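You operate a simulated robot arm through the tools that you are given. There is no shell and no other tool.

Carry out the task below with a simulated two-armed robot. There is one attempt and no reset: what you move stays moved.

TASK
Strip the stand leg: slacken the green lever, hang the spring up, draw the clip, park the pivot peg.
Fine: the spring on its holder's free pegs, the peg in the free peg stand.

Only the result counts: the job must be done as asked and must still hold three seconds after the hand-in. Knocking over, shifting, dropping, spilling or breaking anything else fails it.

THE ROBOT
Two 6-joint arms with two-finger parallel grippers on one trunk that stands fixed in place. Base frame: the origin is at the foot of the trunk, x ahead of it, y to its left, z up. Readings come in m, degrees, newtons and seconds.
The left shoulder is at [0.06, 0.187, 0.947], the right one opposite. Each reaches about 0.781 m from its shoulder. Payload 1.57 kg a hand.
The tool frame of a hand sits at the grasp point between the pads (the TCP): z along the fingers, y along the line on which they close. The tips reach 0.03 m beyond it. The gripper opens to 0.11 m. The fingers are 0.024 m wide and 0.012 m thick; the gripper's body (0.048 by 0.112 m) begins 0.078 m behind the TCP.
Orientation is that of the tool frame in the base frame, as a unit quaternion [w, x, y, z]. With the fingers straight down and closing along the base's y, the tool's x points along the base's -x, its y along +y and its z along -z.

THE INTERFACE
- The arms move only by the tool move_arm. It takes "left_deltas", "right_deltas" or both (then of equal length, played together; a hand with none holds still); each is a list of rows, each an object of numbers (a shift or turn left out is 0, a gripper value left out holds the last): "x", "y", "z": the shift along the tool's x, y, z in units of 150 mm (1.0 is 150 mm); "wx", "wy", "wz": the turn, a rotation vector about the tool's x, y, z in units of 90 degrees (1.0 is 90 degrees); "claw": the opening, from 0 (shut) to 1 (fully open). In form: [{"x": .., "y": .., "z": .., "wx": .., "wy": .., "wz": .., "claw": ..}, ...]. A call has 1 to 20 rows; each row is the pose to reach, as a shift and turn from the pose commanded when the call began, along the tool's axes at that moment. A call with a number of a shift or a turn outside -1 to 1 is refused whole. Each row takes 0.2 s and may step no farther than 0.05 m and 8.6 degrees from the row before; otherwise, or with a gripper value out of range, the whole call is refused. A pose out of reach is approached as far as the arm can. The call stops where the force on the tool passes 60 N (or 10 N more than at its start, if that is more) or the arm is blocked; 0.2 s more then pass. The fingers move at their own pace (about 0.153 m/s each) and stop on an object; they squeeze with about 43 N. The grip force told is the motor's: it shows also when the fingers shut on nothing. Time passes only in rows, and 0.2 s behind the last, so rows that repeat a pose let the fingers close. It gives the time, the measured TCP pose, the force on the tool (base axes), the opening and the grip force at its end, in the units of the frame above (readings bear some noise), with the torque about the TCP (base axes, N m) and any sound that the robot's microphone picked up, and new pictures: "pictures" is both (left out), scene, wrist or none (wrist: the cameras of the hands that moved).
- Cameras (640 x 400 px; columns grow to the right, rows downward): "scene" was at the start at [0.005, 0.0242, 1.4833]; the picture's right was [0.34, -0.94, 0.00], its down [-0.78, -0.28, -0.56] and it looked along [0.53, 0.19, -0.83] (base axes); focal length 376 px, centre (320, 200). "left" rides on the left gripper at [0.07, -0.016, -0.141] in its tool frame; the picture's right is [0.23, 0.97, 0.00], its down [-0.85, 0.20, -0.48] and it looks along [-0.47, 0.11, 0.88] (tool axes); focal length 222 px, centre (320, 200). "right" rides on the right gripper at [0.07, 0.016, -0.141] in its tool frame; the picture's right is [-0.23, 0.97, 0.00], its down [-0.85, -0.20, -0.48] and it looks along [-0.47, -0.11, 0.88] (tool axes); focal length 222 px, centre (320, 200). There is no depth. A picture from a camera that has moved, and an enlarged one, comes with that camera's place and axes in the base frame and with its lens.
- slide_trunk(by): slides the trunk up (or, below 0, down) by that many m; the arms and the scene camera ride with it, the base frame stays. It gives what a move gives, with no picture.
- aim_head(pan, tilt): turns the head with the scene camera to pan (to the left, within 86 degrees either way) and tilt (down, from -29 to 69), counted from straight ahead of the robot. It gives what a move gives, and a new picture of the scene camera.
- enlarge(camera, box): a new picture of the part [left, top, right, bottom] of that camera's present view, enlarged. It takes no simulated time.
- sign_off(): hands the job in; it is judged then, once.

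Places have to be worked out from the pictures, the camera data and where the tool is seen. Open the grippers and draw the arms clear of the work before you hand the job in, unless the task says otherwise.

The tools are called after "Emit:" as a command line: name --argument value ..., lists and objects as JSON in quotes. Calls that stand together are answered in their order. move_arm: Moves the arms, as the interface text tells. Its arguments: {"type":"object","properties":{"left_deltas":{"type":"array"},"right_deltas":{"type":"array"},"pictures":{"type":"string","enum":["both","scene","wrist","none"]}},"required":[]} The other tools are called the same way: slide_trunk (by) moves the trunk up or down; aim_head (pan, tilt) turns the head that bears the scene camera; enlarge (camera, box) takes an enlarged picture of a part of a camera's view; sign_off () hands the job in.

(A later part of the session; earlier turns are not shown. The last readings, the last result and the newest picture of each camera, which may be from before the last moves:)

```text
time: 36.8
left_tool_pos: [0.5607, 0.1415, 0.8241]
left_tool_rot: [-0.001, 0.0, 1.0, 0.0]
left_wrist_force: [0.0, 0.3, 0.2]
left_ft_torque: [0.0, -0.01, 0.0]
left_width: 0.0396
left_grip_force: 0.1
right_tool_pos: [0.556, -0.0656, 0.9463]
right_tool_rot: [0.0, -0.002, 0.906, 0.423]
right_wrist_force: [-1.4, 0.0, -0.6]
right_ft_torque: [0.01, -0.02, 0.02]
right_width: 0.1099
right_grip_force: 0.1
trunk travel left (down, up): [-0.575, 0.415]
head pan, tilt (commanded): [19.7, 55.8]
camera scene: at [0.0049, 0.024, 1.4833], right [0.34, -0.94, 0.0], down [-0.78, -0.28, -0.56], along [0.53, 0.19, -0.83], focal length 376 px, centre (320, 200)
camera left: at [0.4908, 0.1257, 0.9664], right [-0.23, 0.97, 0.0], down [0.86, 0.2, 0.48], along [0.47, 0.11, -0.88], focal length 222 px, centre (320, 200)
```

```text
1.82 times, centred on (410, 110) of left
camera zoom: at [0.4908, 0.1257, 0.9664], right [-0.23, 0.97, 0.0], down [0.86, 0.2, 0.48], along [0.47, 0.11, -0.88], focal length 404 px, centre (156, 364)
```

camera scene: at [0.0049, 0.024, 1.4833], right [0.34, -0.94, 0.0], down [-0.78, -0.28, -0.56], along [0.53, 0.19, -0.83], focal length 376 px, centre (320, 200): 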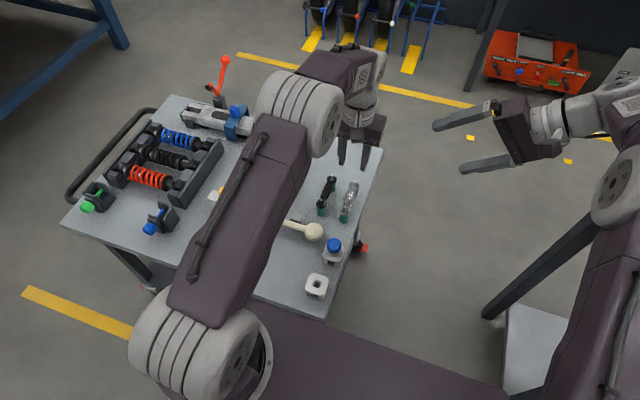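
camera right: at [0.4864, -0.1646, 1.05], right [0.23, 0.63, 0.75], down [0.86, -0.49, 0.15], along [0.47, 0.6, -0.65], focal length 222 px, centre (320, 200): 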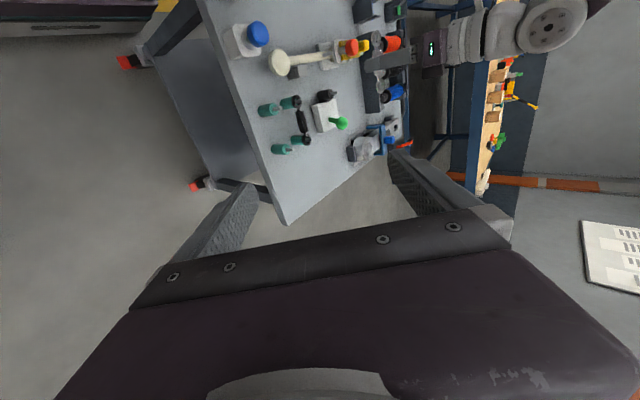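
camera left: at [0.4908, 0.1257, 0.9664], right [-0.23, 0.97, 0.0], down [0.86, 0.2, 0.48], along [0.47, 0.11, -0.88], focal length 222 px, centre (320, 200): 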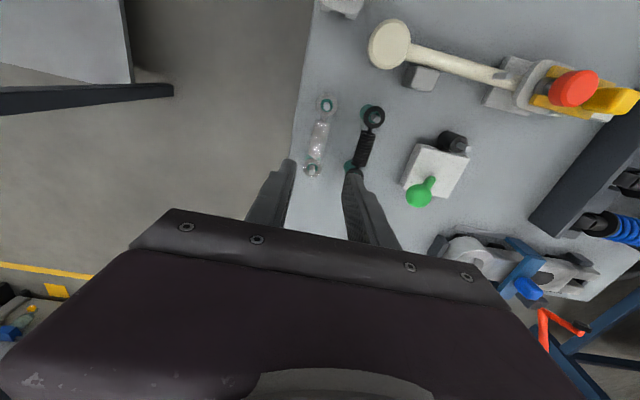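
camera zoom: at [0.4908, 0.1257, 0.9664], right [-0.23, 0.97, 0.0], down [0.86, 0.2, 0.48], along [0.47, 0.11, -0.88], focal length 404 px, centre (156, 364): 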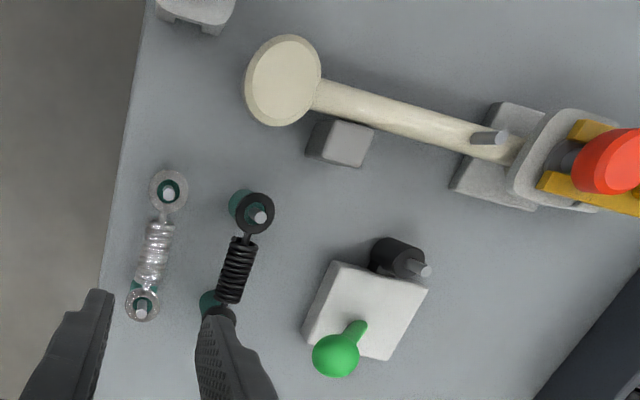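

The spring is hung cleanly on both free pegs. Next is the yellow clip, so I zoom in on it from the available cameras to get the knob's size and the plate height.

Emit:
enlarge --camera "right" --box '[310, 20, 390, 80]'

Emit:
enlarge --camera "left" --box '[480, 40, 640, 150]'

```text
6.67 times, centred on (350, 50) of right
camera zoom: at [0.4866, -0.164, 1.0497], right [0.23, 0.63, 0.75], down [0.86, -0.49, 0.15], along [0.47, 0.6, -0.65], focal length 1481 px, centre (120, 1200)
```

zoom: 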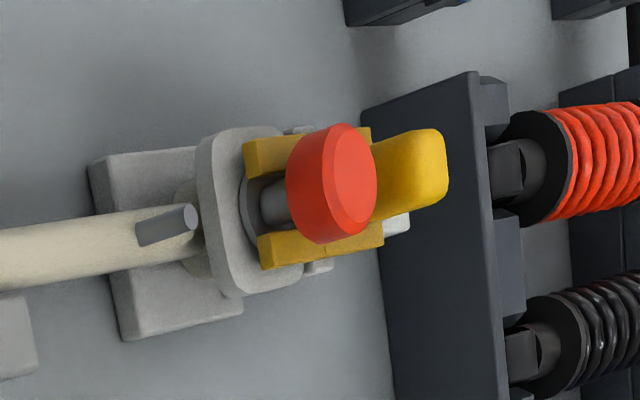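

```text
3.64 times, centred on (560, 95) of left
camera zoom: at [0.4908, 0.1257, 0.9664], right [-0.23, 0.97, 0.0], down [0.86, 0.2, 0.48], along [0.47, 0.11, -0.88], focal length 808 px, centre (-553, 582)
```

zoom: 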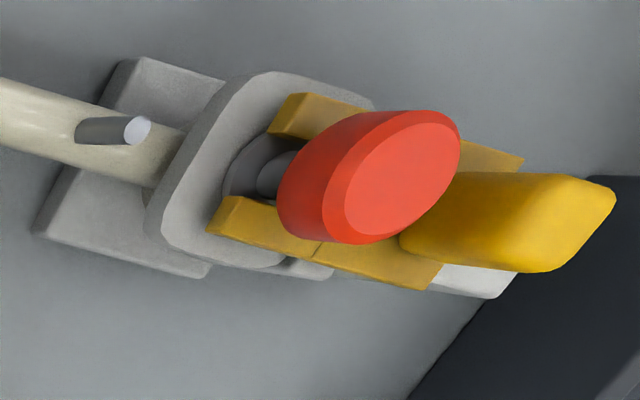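

Geometry: clip plate top ≈0.689 with tines reaching to y≈0.366; knob ≈26 mm wide at y≈0.437, top ≈0.724; peg head top ≈0.719. I carry the left hand over to the knob, first translating at safe height.

Emit:
move_arm --left_deltas '[{"x": 0.1, "z": -0.1, "y": 0.1}, {"x": 0.25, "z": -0.2, "y": 0.3}, {"x": 0.4, "z": -0.25, "y": 0.5}, {"x": 0.55, "z": -0.25, "y": 0.7}, {"x": 0.7, "z": -0.25, "y": 0.85}, {"x": 0.79, "z": -0.25, "y": 1.0}]' --pictures "none"

Emit:
move_arm --left_deltas '[{"y": 0.08, "wz": -0.083}, {"y": 0.16, "wz": -0.167}, {"y": 0.24, "wz": -0.25}, {"y": 0.32, "wz": -0.333}, {"y": 0.4, "wz": -0.417}, {"y": 0.48, "wz": -0.5}, {"y": 0.56, "wz": -0.583}, {"y": 0.64, "wz": -0.667}, {"y": 0.72, "wz": -0.75}, {"y": 0.8, "wz": -0.833}, {"y": 0.88, "wz": -0.917}, {"y": 0.96, "wz": -1.0, "claw": 0.5}]' --pictures "both"

Emit:
enlarge --camera "left" --box '[220, 50, 420, 220]'

Emit:
enlarge --camera "right" --box '[310, 10, 410, 90]'

```text
time: 38.2
left_tool_pos: [0.4408, 0.2929, 0.8602]
left_tool_rot: [0.0, 0.001, 1.0, 0.0]
left_wrist_force: [0.0, -0.4, -0.6]
left_ft_torque: [-0.01, 0.01, -0.01]
left_width: 0.0396
left_grip_force: 0.1
right_tool_pos: [0.5566, -0.065, 0.9458]
right_tool_rot: [0.001, 0.0, 0.906, 0.422]
right_wrist_force: [-0.1, -0.1, -0.3]
right_ft_torque: [0.01, -0.02, 0.0]
right_width: 0.1099
right_grip_force: 0.0
trunk travel left (down, up): [-0.575, 0.415]
head pan, tilt (commanded): [19.7, 55.8]
```

```text
time: 40.8
left_tool_pos: [0.4424, 0.4344, 0.8616]
left_tool_rot: [0.0, 0.709, -0.706, 0.0]
left_wrist_force: [-0.4, 0.9, -0.3]
left_ft_torque: [-0.02, 0.0, -0.03]
left_width: 0.0551
left_grip_force: 0.1
right_tool_pos: [0.5575, -0.0647, 0.9471]
right_tool_rot: [0.0, 0.0, 0.906, 0.423]
right_wrist_force: [0.2, 0.0, 0.7]
right_ft_torque: [-0.03, 0.01, -0.01]
right_width: 0.11
right_grip_force: 0.1
trunk travel left (down, up): [-0.575, 0.415]
head pan, tilt (commanded): [19.7, 55.8]
camera scene: at [0.0051, 0.0246, 1.4833], right [0.34, -0.94, 0.0], down [-0.78, -0.28, -0.56], along [0.53, 0.19, -0.83], focal length 376 px, centre (320, 200)
camera left: at [0.458, 0.3655, 1.0036], right [-0.97, -0.23, 0.0], down [-0.2, 0.85, 0.48], along [-0.11, 0.47, -0.88], focal length 222 px, centre (320, 200)
```

scene: 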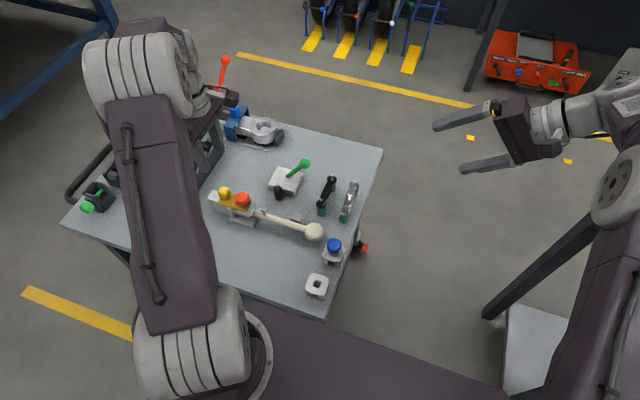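
left: 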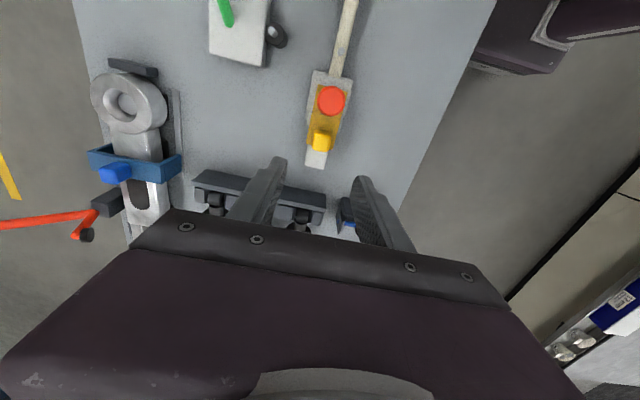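

```text
2.35 times, centred on (320, 135) of left
camera zoom: at [0.458, 0.3655, 1.0036], right [-0.97, -0.23, 0.0], down [-0.2, 0.85, 0.48], along [-0.11, 0.47, -0.88], focal length 523 px, centre (320, 353)
```

zoom: 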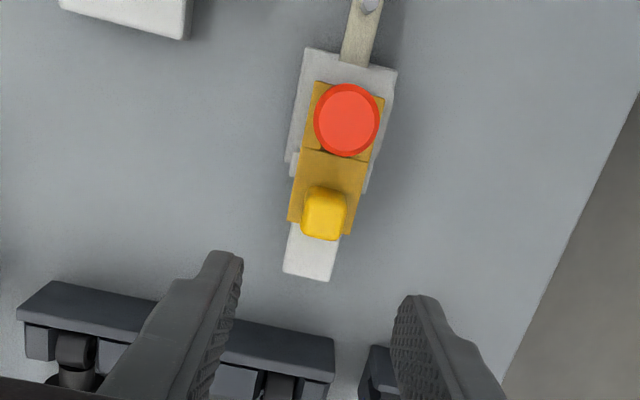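

```text
5.00 times, centred on (360, 50) of right
camera zoom: at [0.4868, -0.1636, 1.0498], right [0.23, 0.63, 0.75], down [0.86, -0.49, 0.15], along [0.47, 0.6, -0.65], focal length 1111 px, centre (120, 950)
```

zoom: 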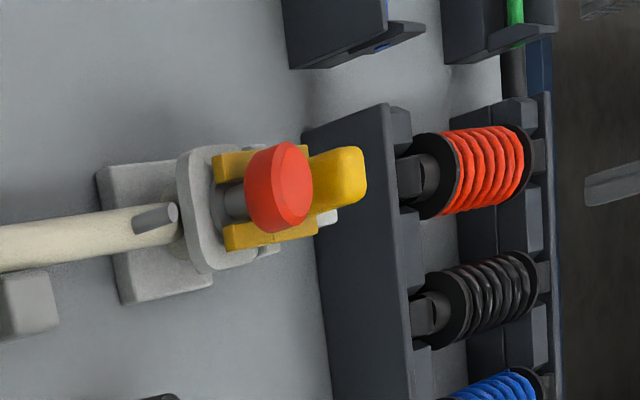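

The knob sits at about [0.441, 0.435] with the head at [0.441, 0.385]; the fingers (closing along x) straddle it. I descend and check just above the plate.

Emit:
move_arm --left_deltas '[{"z": 0.25, "x": -0.01, "y": 0.009}, {"z": 0.5, "x": -0.01, "y": 0.009}, {"z": 0.7, "x": -0.01, "y": 0.009}, {"z": 0.8, "x": -0.01, "y": 0.009}]' --pictures "wrist"

Emit:
enlarge --camera "left" --box '[220, 50, 420, 220]'

Emit:
enlarge --camera "right" --box '[310, 10, 410, 90]'

```text
time: 41.8
left_tool_pos: [0.4411, 0.4366, 0.7404]
left_tool_rot: [0.001, 0.708, -0.707, 0.0]
left_wrist_force: [-0.5, -0.1, 1.0]
left_ft_torque: [0.01, 0.0, -0.04]
left_width: 0.0548
left_grip_force: 0.0
right_tool_pos: [0.5564, -0.065, 0.9442]
right_tool_rot: [0.0, -0.001, 0.906, 0.422]
right_wrist_force: [-0.5, 0.2, 0.0]
right_ft_torque: [0.02, -0.01, -0.02]
right_width: 0.1099
right_grip_force: 0.1
trunk travel left (down, up): [-0.575, 0.415]
head pan, tilt (commanded): [19.7, 55.8]
camera left: at [0.4558, 0.3668, 0.8826], right [-0.97, -0.23, 0.0], down [-0.2, 0.85, 0.48], along [-0.11, 0.47, -0.88], focal length 222 px, centre (320, 200)
```

left: 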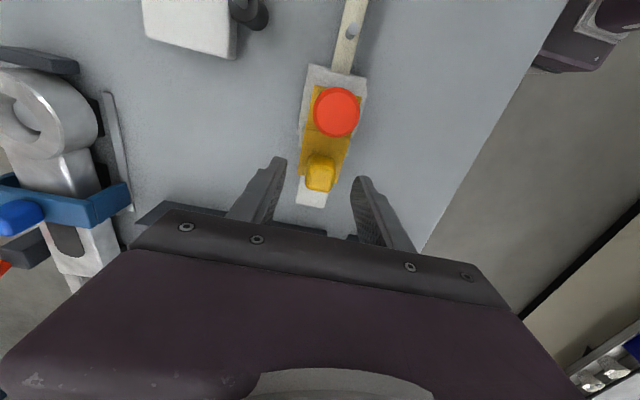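

```text
2.35 times, centred on (320, 135) of left
camera zoom: at [0.4558, 0.3668, 0.8826], right [-0.97, -0.23, 0.0], down [-0.2, 0.85, 0.48], along [-0.11, 0.47, -0.88], focal length 523 px, centre (320, 353)
```

zoom: 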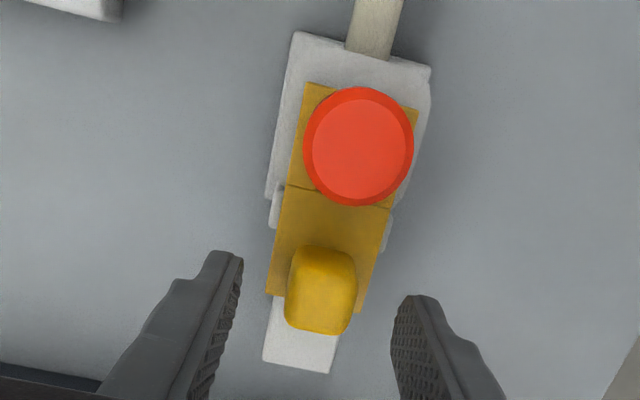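

```text
5.00 times, centred on (360, 50) of right
camera zoom: at [0.4869, -0.1638, 1.0497], right [0.23, 0.63, 0.75], down [0.86, -0.49, 0.15], along [0.47, 0.6, -0.65], focal length 1111 px, centre (120, 950)
```

zoom: 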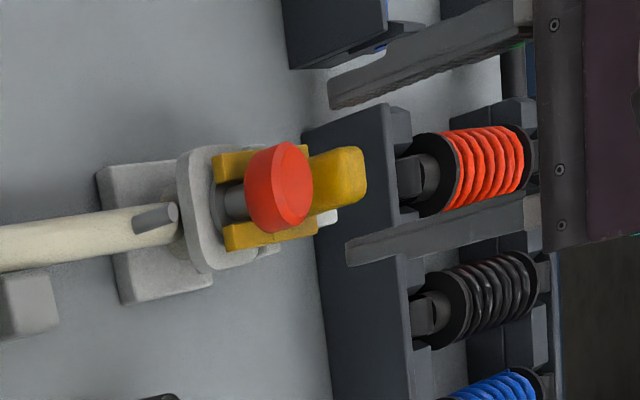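

The knob spans y≈0.425–0.448, centred between the fingers. I lower to TCP z≈0.727 (tips ~8 mm above the clip plate) and close.

Emit:
move_arm --left_deltas '[{"z": 0.045}, {"z": 0.09}, {"z": 0.09, "claw": 0.0}, {"z": 0.09, "claw": 0.0}, {"z": 0.09, "claw": 0.0}]' --pictures "wrist"

Emit:
enlarge --camera "left" --box '[220, 50, 420, 220]'

Emit:
enlarge --camera "right" --box '[310, 10, 410, 90]'

```text
time: 43.0
left_tool_pos: [0.4394, 0.4369, 0.728]
left_tool_rot: [0.0, 0.707, -0.707, 0.0]
left_wrist_force: [-3.0, 0.3, -2.7]
left_ft_torque: [0.32, -0.03, -0.05]
left_width: 0.0238
left_grip_force: 36.3
right_tool_pos: [0.5573, -0.0645, 0.9459]
right_tool_rot: [-0.001, -0.001, 0.906, 0.422]
right_wrist_force: [0.0, 0.5, 0.0]
right_ft_torque: [0.01, 0.0, 0.03]
right_width: 0.1101
right_grip_force: 0.1
trunk travel left (down, up): [-0.575, 0.415]
head pan, tilt (commanded): [19.7, 55.8]
camera left: at [0.4559, 0.3671, 0.8693], right [-0.97, -0.23, 0.0], down [-0.2, 0.86, 0.48], along [-0.11, 0.47, -0.88], focal length 222 px, centre (320, 200)
```

left: 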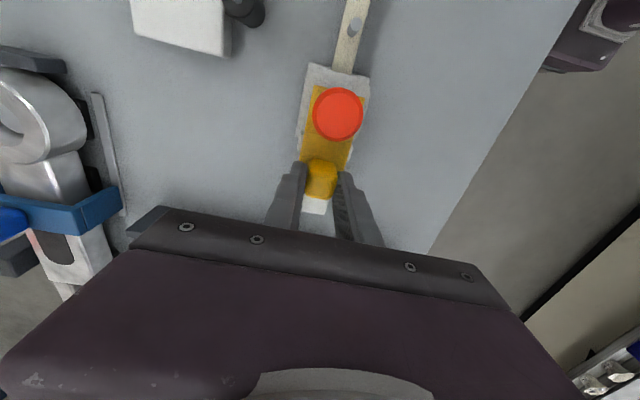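

```text
2.35 times, centred on (320, 135) of left
camera zoom: at [0.4559, 0.3671, 0.8693], right [-0.97, -0.23, 0.0], down [-0.2, 0.86, 0.48], along [-0.11, 0.47, -0.88], focal length 523 px, centre (320, 353)
```

zoom: 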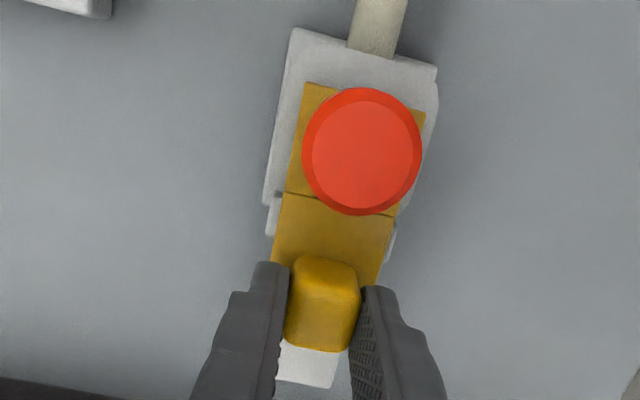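

```text
5.00 times, centred on (360, 50) of right
camera zoom: at [0.4866, -0.1637, 1.0498], right [0.23, 0.63, 0.75], down [0.86, -0.49, 0.15], along [0.47, 0.6, -0.65], focal length 1111 px, centre (120, 950)
```

zoom: 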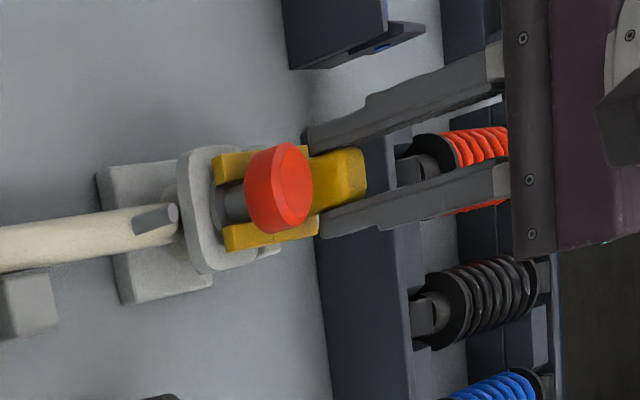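

The knob is gripped (23.8 mm). I draw along +y in small steps, watching the force.

Emit:
move_arm --left_deltas '[{"x": -0.02}, {"x": -0.04}, {"x": -0.06}, {"x": -0.08}, {"x": -0.1}]' --pictures "wrist"

Emit:
enlarge --camera "left" --box '[220, 50, 420, 220]'

Emit:
enlarge --camera "right" --box '[310, 10, 410, 90]'

```text
time: 44.2
left_tool_pos: [0.4403, 0.4512, 0.7275]
left_tool_rot: [0.001, 0.708, -0.707, 0.0]
left_wrist_force: [-6.0, -0.5, -8.1]
left_ft_torque: [-0.25, 0.1, -0.16]
left_width: 0.0237
left_grip_force: 35.9
right_tool_pos: [0.5564, -0.065, 0.9462]
right_tool_rot: [-0.001, -0.001, 0.906, 0.422]
right_wrist_force: [-0.5, 0.0, 0.8]
right_ft_torque: [-0.01, 0.01, 0.01]
right_width: 0.1101
right_grip_force: 0.1
trunk travel left (down, up): [-0.575, 0.415]
head pan, tilt (commanded): [19.7, 55.8]
camera left: at [0.4559, 0.3818, 0.8694], right [-0.97, -0.23, 0.0], down [-0.2, 0.86, 0.48], along [-0.11, 0.46, -0.88], focal length 222 px, centre (320, 200)
```

left: 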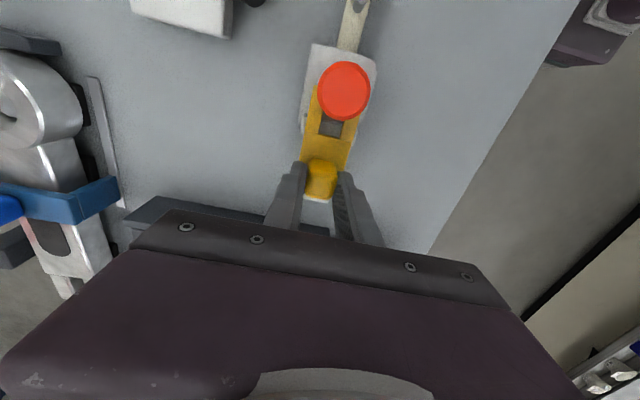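

```text
2.35 times, centred on (320, 135) of left
camera zoom: at [0.4559, 0.3818, 0.8694], right [-0.97, -0.23, 0.0], down [-0.2, 0.86, 0.48], along [-0.11, 0.46, -0.88], focal length 523 px, centre (320, 353)
```

zoom: 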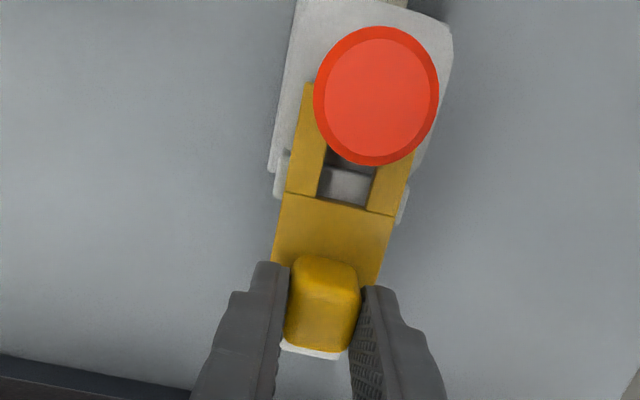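

```text
5.00 times, centred on (360, 50) of right
camera zoom: at [0.4867, -0.1634, 1.0498], right [0.23, 0.63, 0.75], down [0.86, -0.49, 0.15], along [0.47, 0.6, -0.65], focal length 1111 px, centre (120, 950)
```

zoom: 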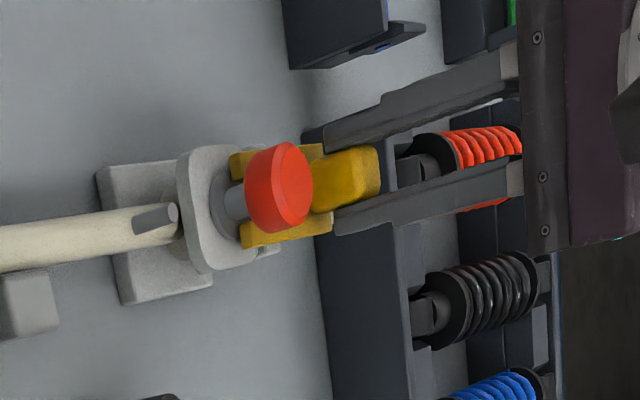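

The clip is sliding out easily. I continue another 40 mm in +y.

Emit:
move_arm --left_deltas '[{"x": -0.04}, {"x": -0.08}, {"x": -0.12}, {"x": -0.16}, {"x": -0.2}, {"x": -0.24}, {"x": -0.27}]' --pictures "wrist"

Emit:
enlarge --camera "left" --box '[220, 30, 420, 220]'

Emit:
enlarge --camera "right" --box '[310, 10, 410, 90]'

```text
time: 45.8
left_tool_pos: [0.4406, 0.487, 0.7293]
left_tool_rot: [0.001, 0.708, -0.706, -0.001]
left_wrist_force: [-1.0, -33.8, -0.2]
left_ft_torque: [-0.54, -0.18, 0.01]
left_width: 0.0238
left_grip_force: 35.7
right_tool_pos: [0.5566, -0.0694, 0.9471]
right_tool_rot: [0.0, 0.0, 0.905, 0.425]
right_wrist_force: [0.2, 0.9, 0.4]
right_ft_torque: [-0.02, -0.02, -0.03]
right_width: 0.1097
right_grip_force: 0.2
trunk travel left (down, up): [-0.575, 0.415]
head pan, tilt (commanded): [19.7, 55.8]
camera left: at [0.456, 0.4186, 0.8718], right [-0.97, -0.23, 0.0], down [-0.2, 0.85, 0.48], along [-0.11, 0.47, -0.88], focal length 222 px, centre (320, 200)
```

left: 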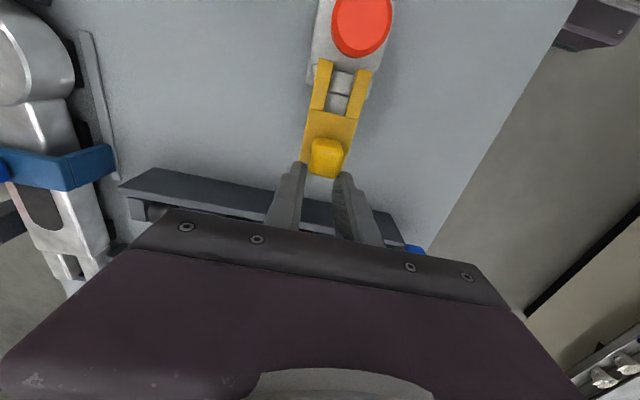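

```text
2.11 times, centred on (320, 125) of left
camera zoom: at [0.456, 0.4186, 0.8718], right [-0.97, -0.23, 0.0], down [-0.2, 0.85, 0.48], along [-0.11, 0.47, -0.88], focal length 468 px, centre (320, 358)
```

zoom: 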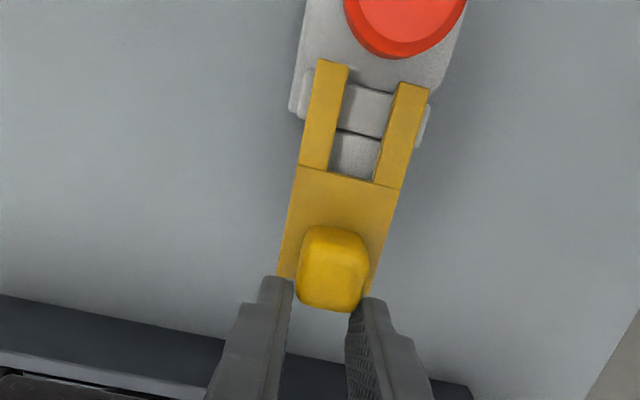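

```text
5.00 times, centred on (360, 50) of right
camera zoom: at [0.4866, -0.1681, 1.0493], right [0.23, 0.62, 0.75], down [0.86, -0.5, 0.15], along [0.47, 0.61, -0.64], focal length 1111 px, centre (120, 950)
```

zoom: 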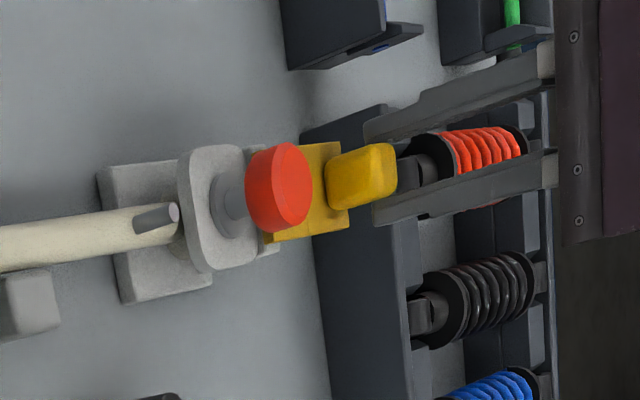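

The clip now resists with 34 N: its tines are at y≈0.407, about 40 mm out and past the peg head, and the knob slipped a bit in the fingers, so it has hit its end stop. I relax the pull and open the fingers to see that it stays out.

Emit:
move_arm --left_deltas '[{"x": 0.03}, {"x": 0.03, "claw": 0.45}, {"x": 0.03, "claw": 0.45}, {"x": 0.03, "claw": 0.45}]' --pictures "wrist"

Emit:
enlarge --camera "left" --box '[220, 0, 420, 220]'

Emit:
enlarge --camera "right" --box '[310, 10, 410, 90]'

```text
time: 46.8
left_tool_pos: [0.4411, 0.4877, 0.7283]
left_tool_rot: [0.0, 0.708, -0.706, 0.0]
left_wrist_force: [0.1, 0.6, 0.8]
left_ft_torque: [-0.01, 0.0, 0.0]
left_width: 0.0497
left_grip_force: 0.1
right_tool_pos: [0.5566, -0.0653, 0.9465]
right_tool_rot: [0.0, 0.0, 0.906, 0.423]
right_wrist_force: [-0.4, 0.0, -0.4]
right_ft_torque: [-0.02, 0.02, 0.0]
right_width: 0.11
right_grip_force: 0.1
trunk travel left (down, up): [-0.575, 0.415]
head pan, tilt (commanded): [19.7, 55.8]
camera left: at [0.4557, 0.4189, 0.8701], right [-0.97, -0.23, 0.0], down [-0.2, 0.85, 0.48], along [-0.11, 0.47, -0.88], focal length 222 px, centre (320, 200)
```

left: 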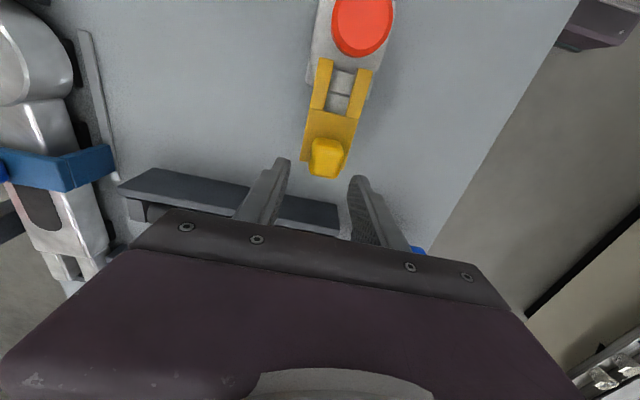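

```text
1.82 times, centred on (320, 110) of left
camera zoom: at [0.4557, 0.4189, 0.8701], right [-0.97, -0.23, 0.0], down [-0.2, 0.85, 0.48], along [-0.11, 0.47, -0.88], focal length 404 px, centre (320, 364)
```

zoom: 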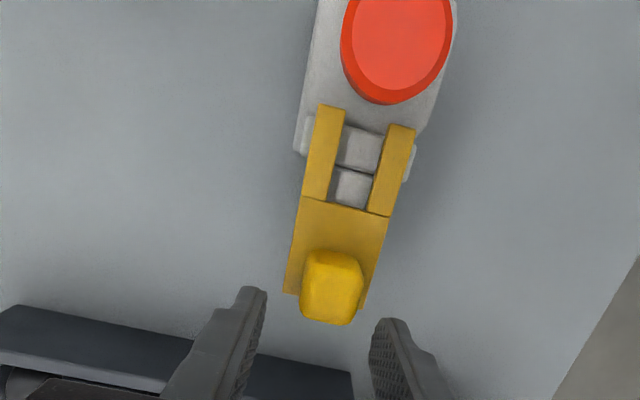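

```text
5.00 times, centred on (360, 50) of right
camera zoom: at [0.4868, -0.1633, 1.0497], right [0.23, 0.63, 0.75], down [0.86, -0.49, 0.15], along [0.47, 0.6, -0.65], focal length 1111 px, centre (120, 950)
```

zoom: 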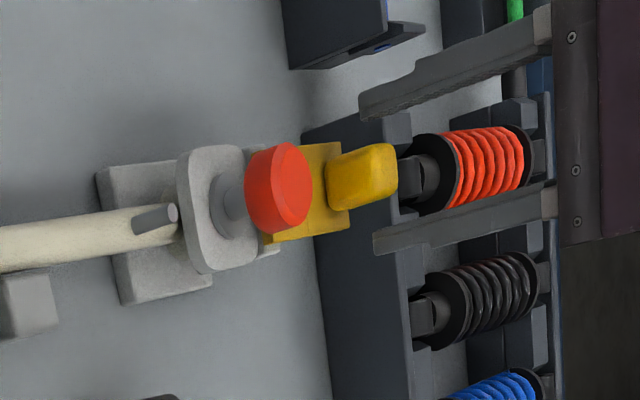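

The clip stays out on release. To be sure that was a true end stop and not a snag, I re-grip the knob squarely and give a short second pull.

Emit:
move_arm --left_deltas '[{"x": 0.045}, {"x": 0.09}, {"x": 0.09, "claw": 0.0}, {"x": 0.09, "claw": 0.0}, {"x": 0.09, "claw": 0.0}, {"x": 0.07, "claw": 0.0}, {"x": 0.05, "claw": 0.0}, {"x": 0.05, "claw": 0.0}]' --pictures "wrist"

Emit:
enlarge --camera "left" --box '[220, 0, 420, 220]'

```text
time: 48.6
left_tool_pos: [0.4391, 0.4738, 0.7271]
left_tool_rot: [0.003, 0.708, -0.707, -0.001]
left_wrist_force: [-4.8, -31.4, -7.3]
left_ft_torque: [-0.98, -0.34, 0.02]
left_width: 0.0236
left_grip_force: 36.1
right_tool_pos: [0.557, -0.0691, 0.9473]
right_tool_rot: [0.0, 0.001, 0.905, 0.425]
right_wrist_force: [-0.8, -0.2, -0.2]
right_ft_torque: [-0.01, 0.01, 0.03]
right_width: 0.11
right_grip_force: 0.0
trunk travel left (down, up): [-0.575, 0.415]
head pan, tilt (commanded): [19.7, 55.8]
camera left: at [0.4566, 0.4059, 0.8702], right [-0.97, -0.23, 0.01], down [-0.2, 0.86, 0.48], along [-0.11, 0.46, -0.88], focal length 222 px, centre (320, 200)
```

left: 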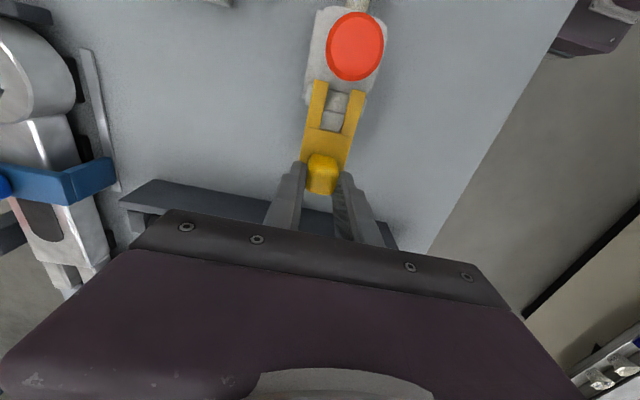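

```text
1.82 times, centred on (320, 110) of left
camera zoom: at [0.4566, 0.4059, 0.8702], right [-0.97, -0.23, 0.01], down [-0.2, 0.86, 0.48], along [-0.11, 0.46, -0.88], focal length 404 px, centre (320, 364)
```

zoom: 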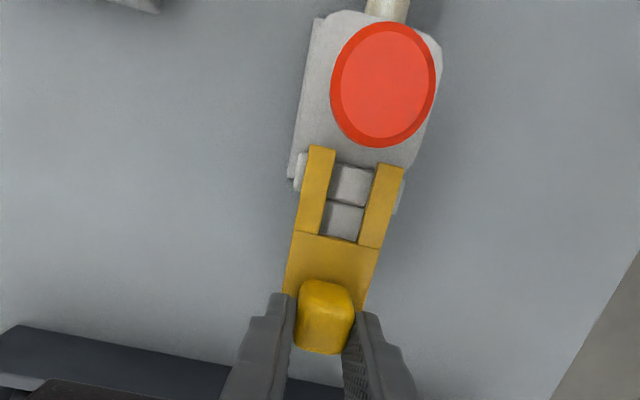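

A firm stop again at the same place (−31 N), so the clip is captive and fully drawn. I relax, open, and raise the hand clear.

Emit:
move_arm --left_deltas '[{"x": 0.035}, {"x": 0.035, "claw": 0.45}, {"x": 0.035, "claw": 0.45}, {"x": 0.035, "claw": 0.45}, {"x": 0.035, "z": -0.1, "claw": 0.45}, {"x": 0.035, "z": -0.35, "claw": 0.45}, {"x": 0.035, "z": -0.6, "claw": 0.45}]' --pictures "both"

Emit:
enlarge --camera "left" --box '[220, 0, 420, 220]'

Emit:
enlarge --camera "right" --box '[310, 10, 410, 90]'

```text
time: 50.2
left_tool_pos: [0.4402, 0.4722, 0.8186]
left_tool_rot: [0.001, 0.707, -0.707, 0.0]
left_wrist_force: [0.7, -0.2, 1.2]
left_ft_torque: [0.01, 0.02, 0.0]
left_width: 0.0497
left_grip_force: 0.1
right_tool_pos: [0.5555, -0.0659, 0.9455]
right_tool_rot: [0.0, 0.0, 0.906, 0.424]
right_wrist_force: [0.1, 0.4, -0.9]
right_ft_torque: [0.0, 0.0, 0.03]
right_width: 0.1101
right_grip_force: 0.0
trunk travel left (down, up): [-0.575, 0.415]
head pan, tilt (commanded): [19.7, 55.8]
camera scene: at [0.0046, 0.0235, 1.4833], right [0.34, -0.94, 0.0], down [-0.78, -0.28, -0.56], along [0.53, 0.19, -0.83], focal length 376 px, centre (320, 200)
camera left: at [0.4553, 0.4034, 0.9607], right [-0.97, -0.23, 0.0], down [-0.2, 0.85, 0.48], along [-0.11, 0.47, -0.88], focal length 222 px, centre (320, 200)
```

scene: 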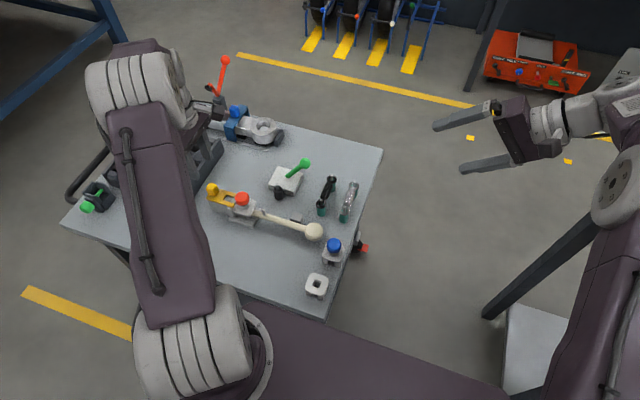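
left: 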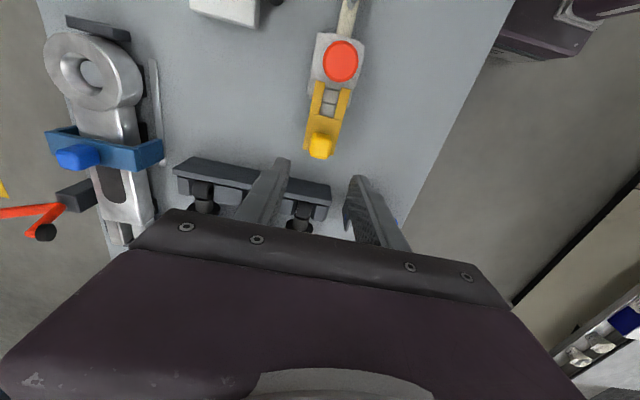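

```text
1.82 times, centred on (320, 110) of left
camera zoom: at [0.4553, 0.4034, 0.9607], right [-0.97, -0.23, 0.0], down [-0.2, 0.85, 0.48], along [-0.11, 0.47, -0.88], focal length 404 px, centre (320, 364)
```

zoom: 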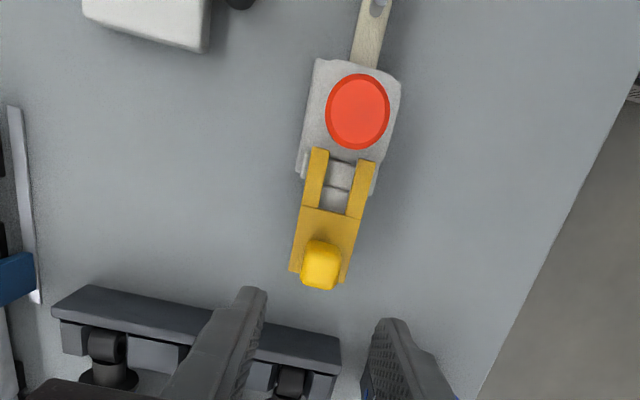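

```text
5.00 times, centred on (360, 50) of right
camera zoom: at [0.4864, -0.1644, 1.0498], right [0.23, 0.63, 0.75], down [0.86, -0.49, 0.15], along [0.47, 0.6, -0.65], focal length 1111 px, centre (120, 950)
```

zoom: 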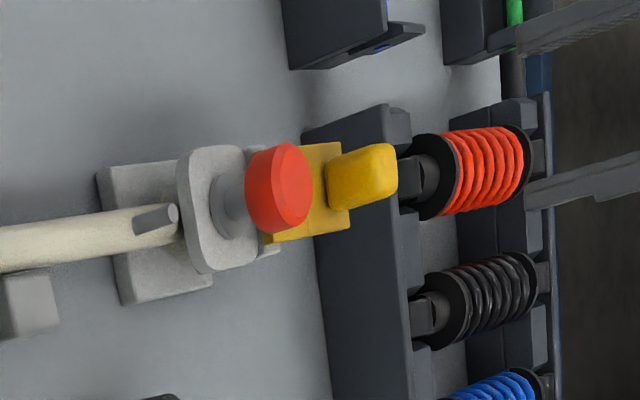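

The clip stays out. The peg head is at about [0.440, 0.385], spanning z≈0.700–0.719 with the clevis plate top at ≈0.676. I move over it with the fingers still closing along x, and stop just above to check.

Emit:
move_arm --left_deltas '[{"x": 0.2, "claw": 0.56}, {"x": 0.4}, {"x": 0.58}, {"x": 0.58, "z": 0.2}, {"x": 0.58, "z": 0.4}]' --pictures "wrist"

Emit:
enlarge --camera "left" --box '[220, 50, 420, 240]'

Emit:
enlarge --camera "right" --box '[310, 10, 410, 90]'

```text
time: 51.4
left_tool_pos: [0.4411, 0.3879, 0.7577]
left_tool_rot: [0.001, 0.708, -0.706, 0.0]
left_wrist_force: [1.3, 0.5, 0.1]
left_ft_torque: [0.0, 0.0, -0.02]
left_width: 0.0618
left_grip_force: 0.0
right_tool_pos: [0.5561, -0.0654, 0.9455]
right_tool_rot: [0.0, -0.001, 0.906, 0.422]
right_wrist_force: [0.7, 0.6, 0.1]
right_ft_torque: [-0.01, 0.01, -0.03]
right_width: 0.1099
right_grip_force: 0.0
trunk travel left (down, up): [-0.575, 0.415]
head pan, tilt (commanded): [19.7, 55.8]
camera left: at [0.4573, 0.3188, 0.8991], right [-0.97, -0.23, 0.0], down [-0.2, 0.85, 0.48], along [-0.11, 0.47, -0.88], focal length 222 px, centre (320, 200)
```

left: 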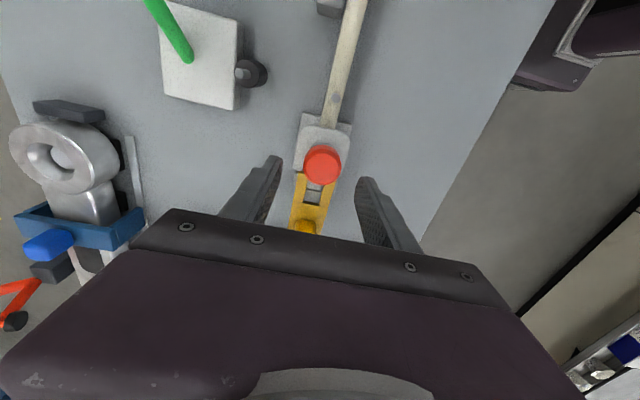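

```text
2.11 times, centred on (320, 145) of left
camera zoom: at [0.4573, 0.3188, 0.8991], right [-0.97, -0.23, 0.0], down [-0.2, 0.85, 0.48], along [-0.11, 0.47, -0.88], focal length 468 px, centre (320, 316)
```

zoom: 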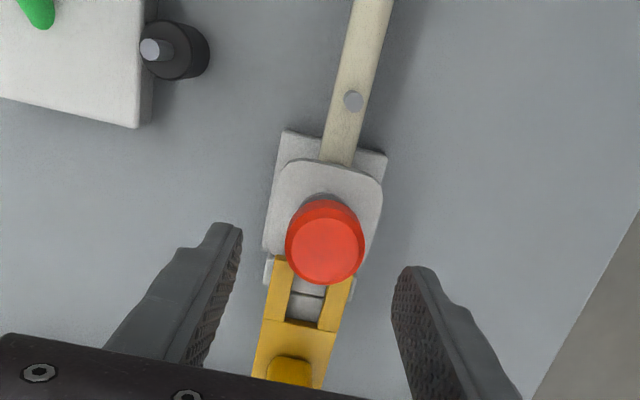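

```text
5.00 times, centred on (360, 50) of right
camera zoom: at [0.4872, -0.1637, 1.0495], right [0.23, 0.63, 0.75], down [0.86, -0.49, 0.15], along [0.47, 0.6, -0.65], focal length 1111 px, centre (120, 950)
```

zoom: 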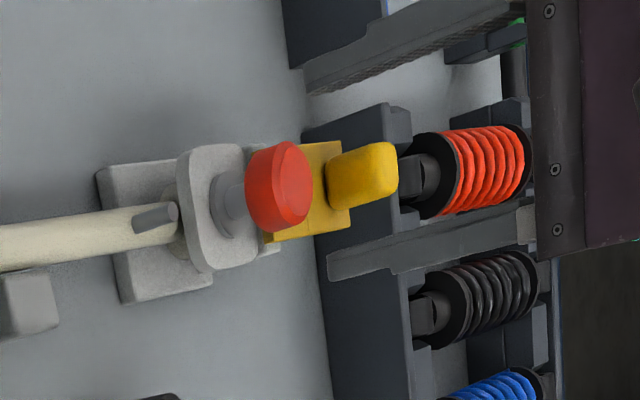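

Head centre from this view ≈[0.439, 0.384]. I trim 3 mm in -y, lower to z≈0.715, and close on the head.

Emit:
move_arm --left_deltas '[{"x": 0.023, "y": 0.007, "z": 0.1}, {"x": 0.023, "y": 0.007, "z": 0.2}, {"x": 0.023, "y": 0.007, "z": 0.28}, {"x": 0.023, "y": 0.007, "z": 0.28, "claw": 0.0}, {"x": 0.023, "y": 0.007, "z": 0.28, "claw": 0.0}, {"x": 0.023, "y": 0.007, "z": 0.28, "claw": 0.0}]' --pictures "wrist"

Emit:
enlarge --camera "right" --box '[310, 10, 410, 90]'

```text
time: 52.8
left_tool_pos: [0.4394, 0.3845, 0.7175]
left_tool_rot: [0.0, -0.707, 0.707, 0.0]
left_wrist_force: [0.3, -0.2, 0.2]
left_ft_torque: [0.0, -0.02, 0.0]
left_width: 0.0327
left_grip_force: 40.6
right_tool_pos: [0.5557, -0.0653, 0.9455]
right_tool_rot: [0.0, 0.0, 0.906, 0.422]
right_wrist_force: [0.0, 0.2, 1.1]
right_ft_torque: [0.0, -0.02, -0.04]
right_width: 0.11
right_grip_force: 0.1
trunk travel left (down, up): [-0.575, 0.415]
head pan, tilt (commanded): [19.7, 55.8]
camera left: at [0.4555, 0.3139, 0.8585], right [-0.97, -0.23, 0.0], down [-0.2, 0.85, 0.48], along [-0.11, 0.47, -0.88], focal length 222 px, centre (320, 200)
```

left: 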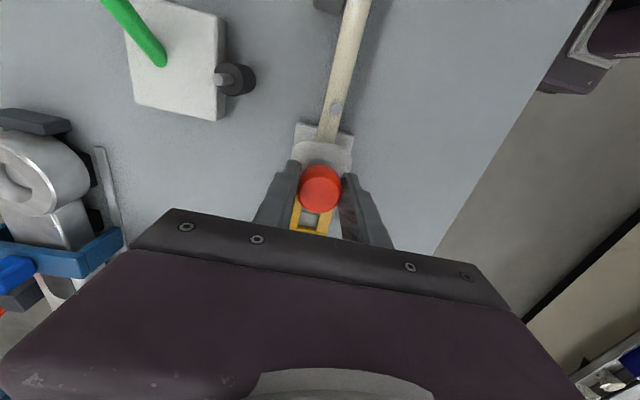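

```text
5.00 times, centred on (360, 50) of right
camera zoom: at [0.4869, -0.1639, 1.0497], right [0.23, 0.63, 0.75], down [0.86, -0.49, 0.15], along [0.47, 0.6, -0.65], focal length 1111 px, centre (120, 950)
```

zoom: 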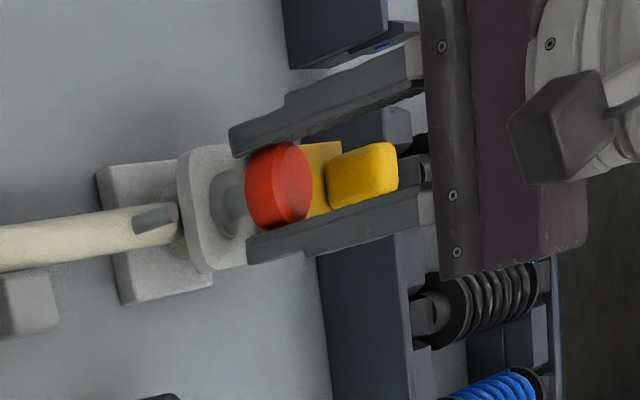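

The head is gripped (32.7 mm) with no side load. I lift straight up in small steps and watch the force.

Emit:
move_arm --left_deltas '[{"z": -0.04}, {"z": -0.08}, {"z": -0.12}, {"z": -0.16}, {"z": -0.2}]' --pictures "none"

Emit:
enlarge --camera "right" --box '[310, 10, 410, 90]'

```text
time: 54.0
left_tool_pos: [0.4408, 0.3848, 0.7466]
left_tool_rot: [0.0, -0.707, 0.707, 0.0]
left_wrist_force: [0.3, 0.0, -0.5]
left_ft_torque: [0.0, 0.0, -0.01]
left_width: 0.0327
left_grip_force: 41.0
right_tool_pos: [0.5568, -0.065, 0.9458]
right_tool_rot: [-0.001, 0.0, 0.906, 0.423]
right_wrist_force: [-0.1, -0.3, -0.8]
right_ft_torque: [-0.01, -0.02, 0.01]
right_width: 0.1101
right_grip_force: 0.2
trunk travel left (down, up): [-0.575, 0.415]
head pan, tilt (commanded): [19.7, 55.8]
```

```text
5.00 times, centred on (360, 50) of right
camera zoom: at [0.4868, -0.1639, 1.0497], right [0.23, 0.63, 0.75], down [0.86, -0.49, 0.15], along [0.47, 0.6, -0.65], focal length 1111 px, centre (120, 950)
```

zoom: 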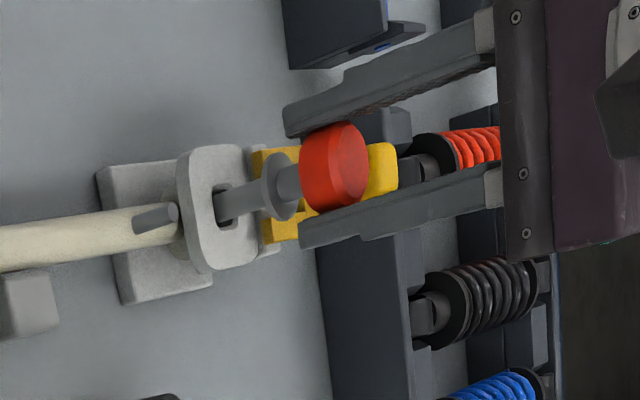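

The peg slides out freely; below its flange the shaft is square, so yaw will matter for the stand. I continue lifting until it is fully clear.

Emit:
move_arm --left_deltas '[{"z": -0.08}, {"z": -0.16}, {"z": -0.24}, {"z": -0.32}, {"z": -0.4}, {"z": -0.48}, {"z": -0.56}]' --pictures "both"

Emit:
enlarge --camera "right" --box '[310, 10, 430, 100]'

Emit:
enlarge --camera "scene" --box '[290, 230, 360, 310]'

Emit:
enlarge --camera "right" --box '[190, 0, 290, 70]'

```text
time: 55.6
left_tool_pos: [0.4392, 0.3823, 0.8302]
left_tool_rot: [0.0, -0.707, 0.707, 0.0]
left_wrist_force: [0.7, 0.4, -0.6]
left_ft_torque: [-0.04, 0.0, -0.01]
left_width: 0.0326
left_grip_force: 41.0
right_tool_pos: [0.5564, -0.0646, 0.9457]
right_tool_rot: [0.0, -0.001, 0.906, 0.423]
right_wrist_force: [0.5, -0.2, -0.4]
right_ft_torque: [0.0, 0.01, 0.02]
right_width: 0.1101
right_grip_force: 0.1
trunk travel left (down, up): [-0.575, 0.415]
head pan, tilt (commanded): [19.7, 55.8]
camera scene: at [0.0049, 0.024, 1.4833], right [0.34, -0.94, 0.0], down [-0.78, -0.28, -0.56], along [0.53, 0.19, -0.83], focal length 376 px, centre (320, 200)
camera left: at [0.4552, 0.3136, 0.972], right [-0.97, -0.23, 0.0], down [-0.2, 0.85, 0.48], along [-0.11, 0.47, -0.88], focal length 222 px, centre (320, 200)
```

scene: 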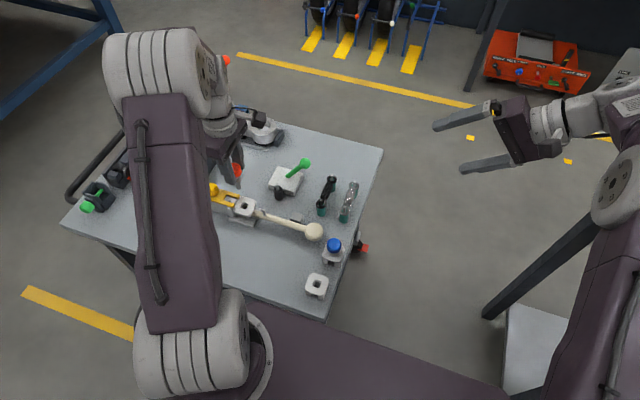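
left: 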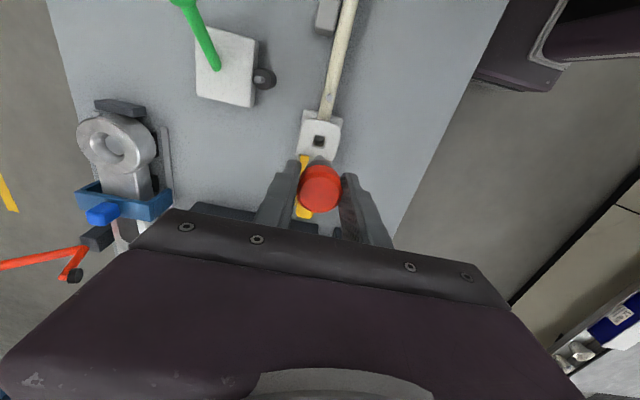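

```text
4.44 times, centred on (370, 55) of right
camera zoom: at [0.4867, -0.164, 1.0498], right [0.23, 0.63, 0.75], down [0.86, -0.49, 0.15], along [0.47, 0.6, -0.65], focal length 987 px, centre (98, 844)
```

zoom: 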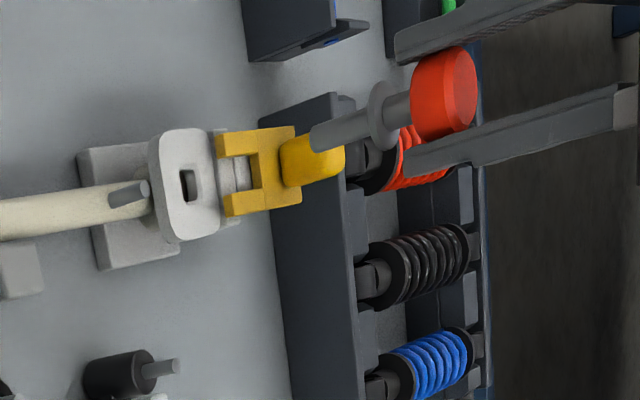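

```text
5.00 times, centred on (325, 270) of scene
camera zoom: at [0.0049, 0.024, 1.4833], right [0.34, -0.94, 0.0], down [-0.78, -0.28, -0.56], along [0.53, 0.19, -0.83], focal length 1880 px, centre (295, -150)
```

zoom: 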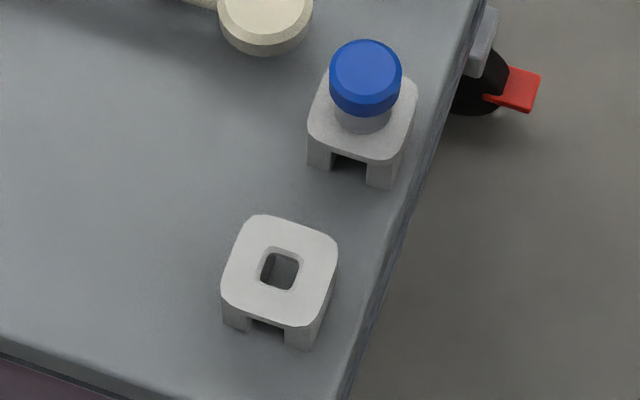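

```text
5.71 times, centred on (240, 35) of right
camera zoom: at [0.4867, -0.164, 1.0498], right [0.23, 0.63, 0.75], down [0.86, -0.49, 0.15], along [0.47, 0.6, -0.65], focal length 1269 px, centre (777, 1143)
```

zoom: 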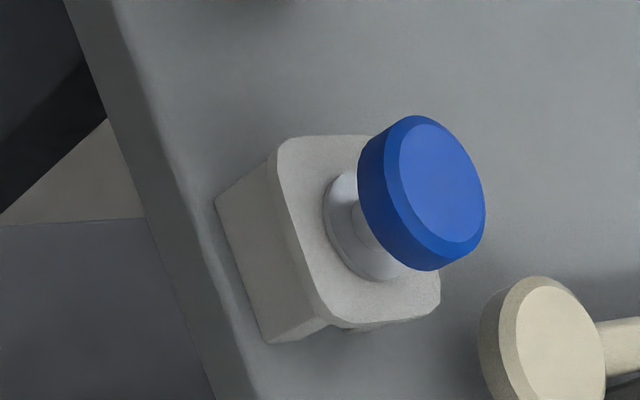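

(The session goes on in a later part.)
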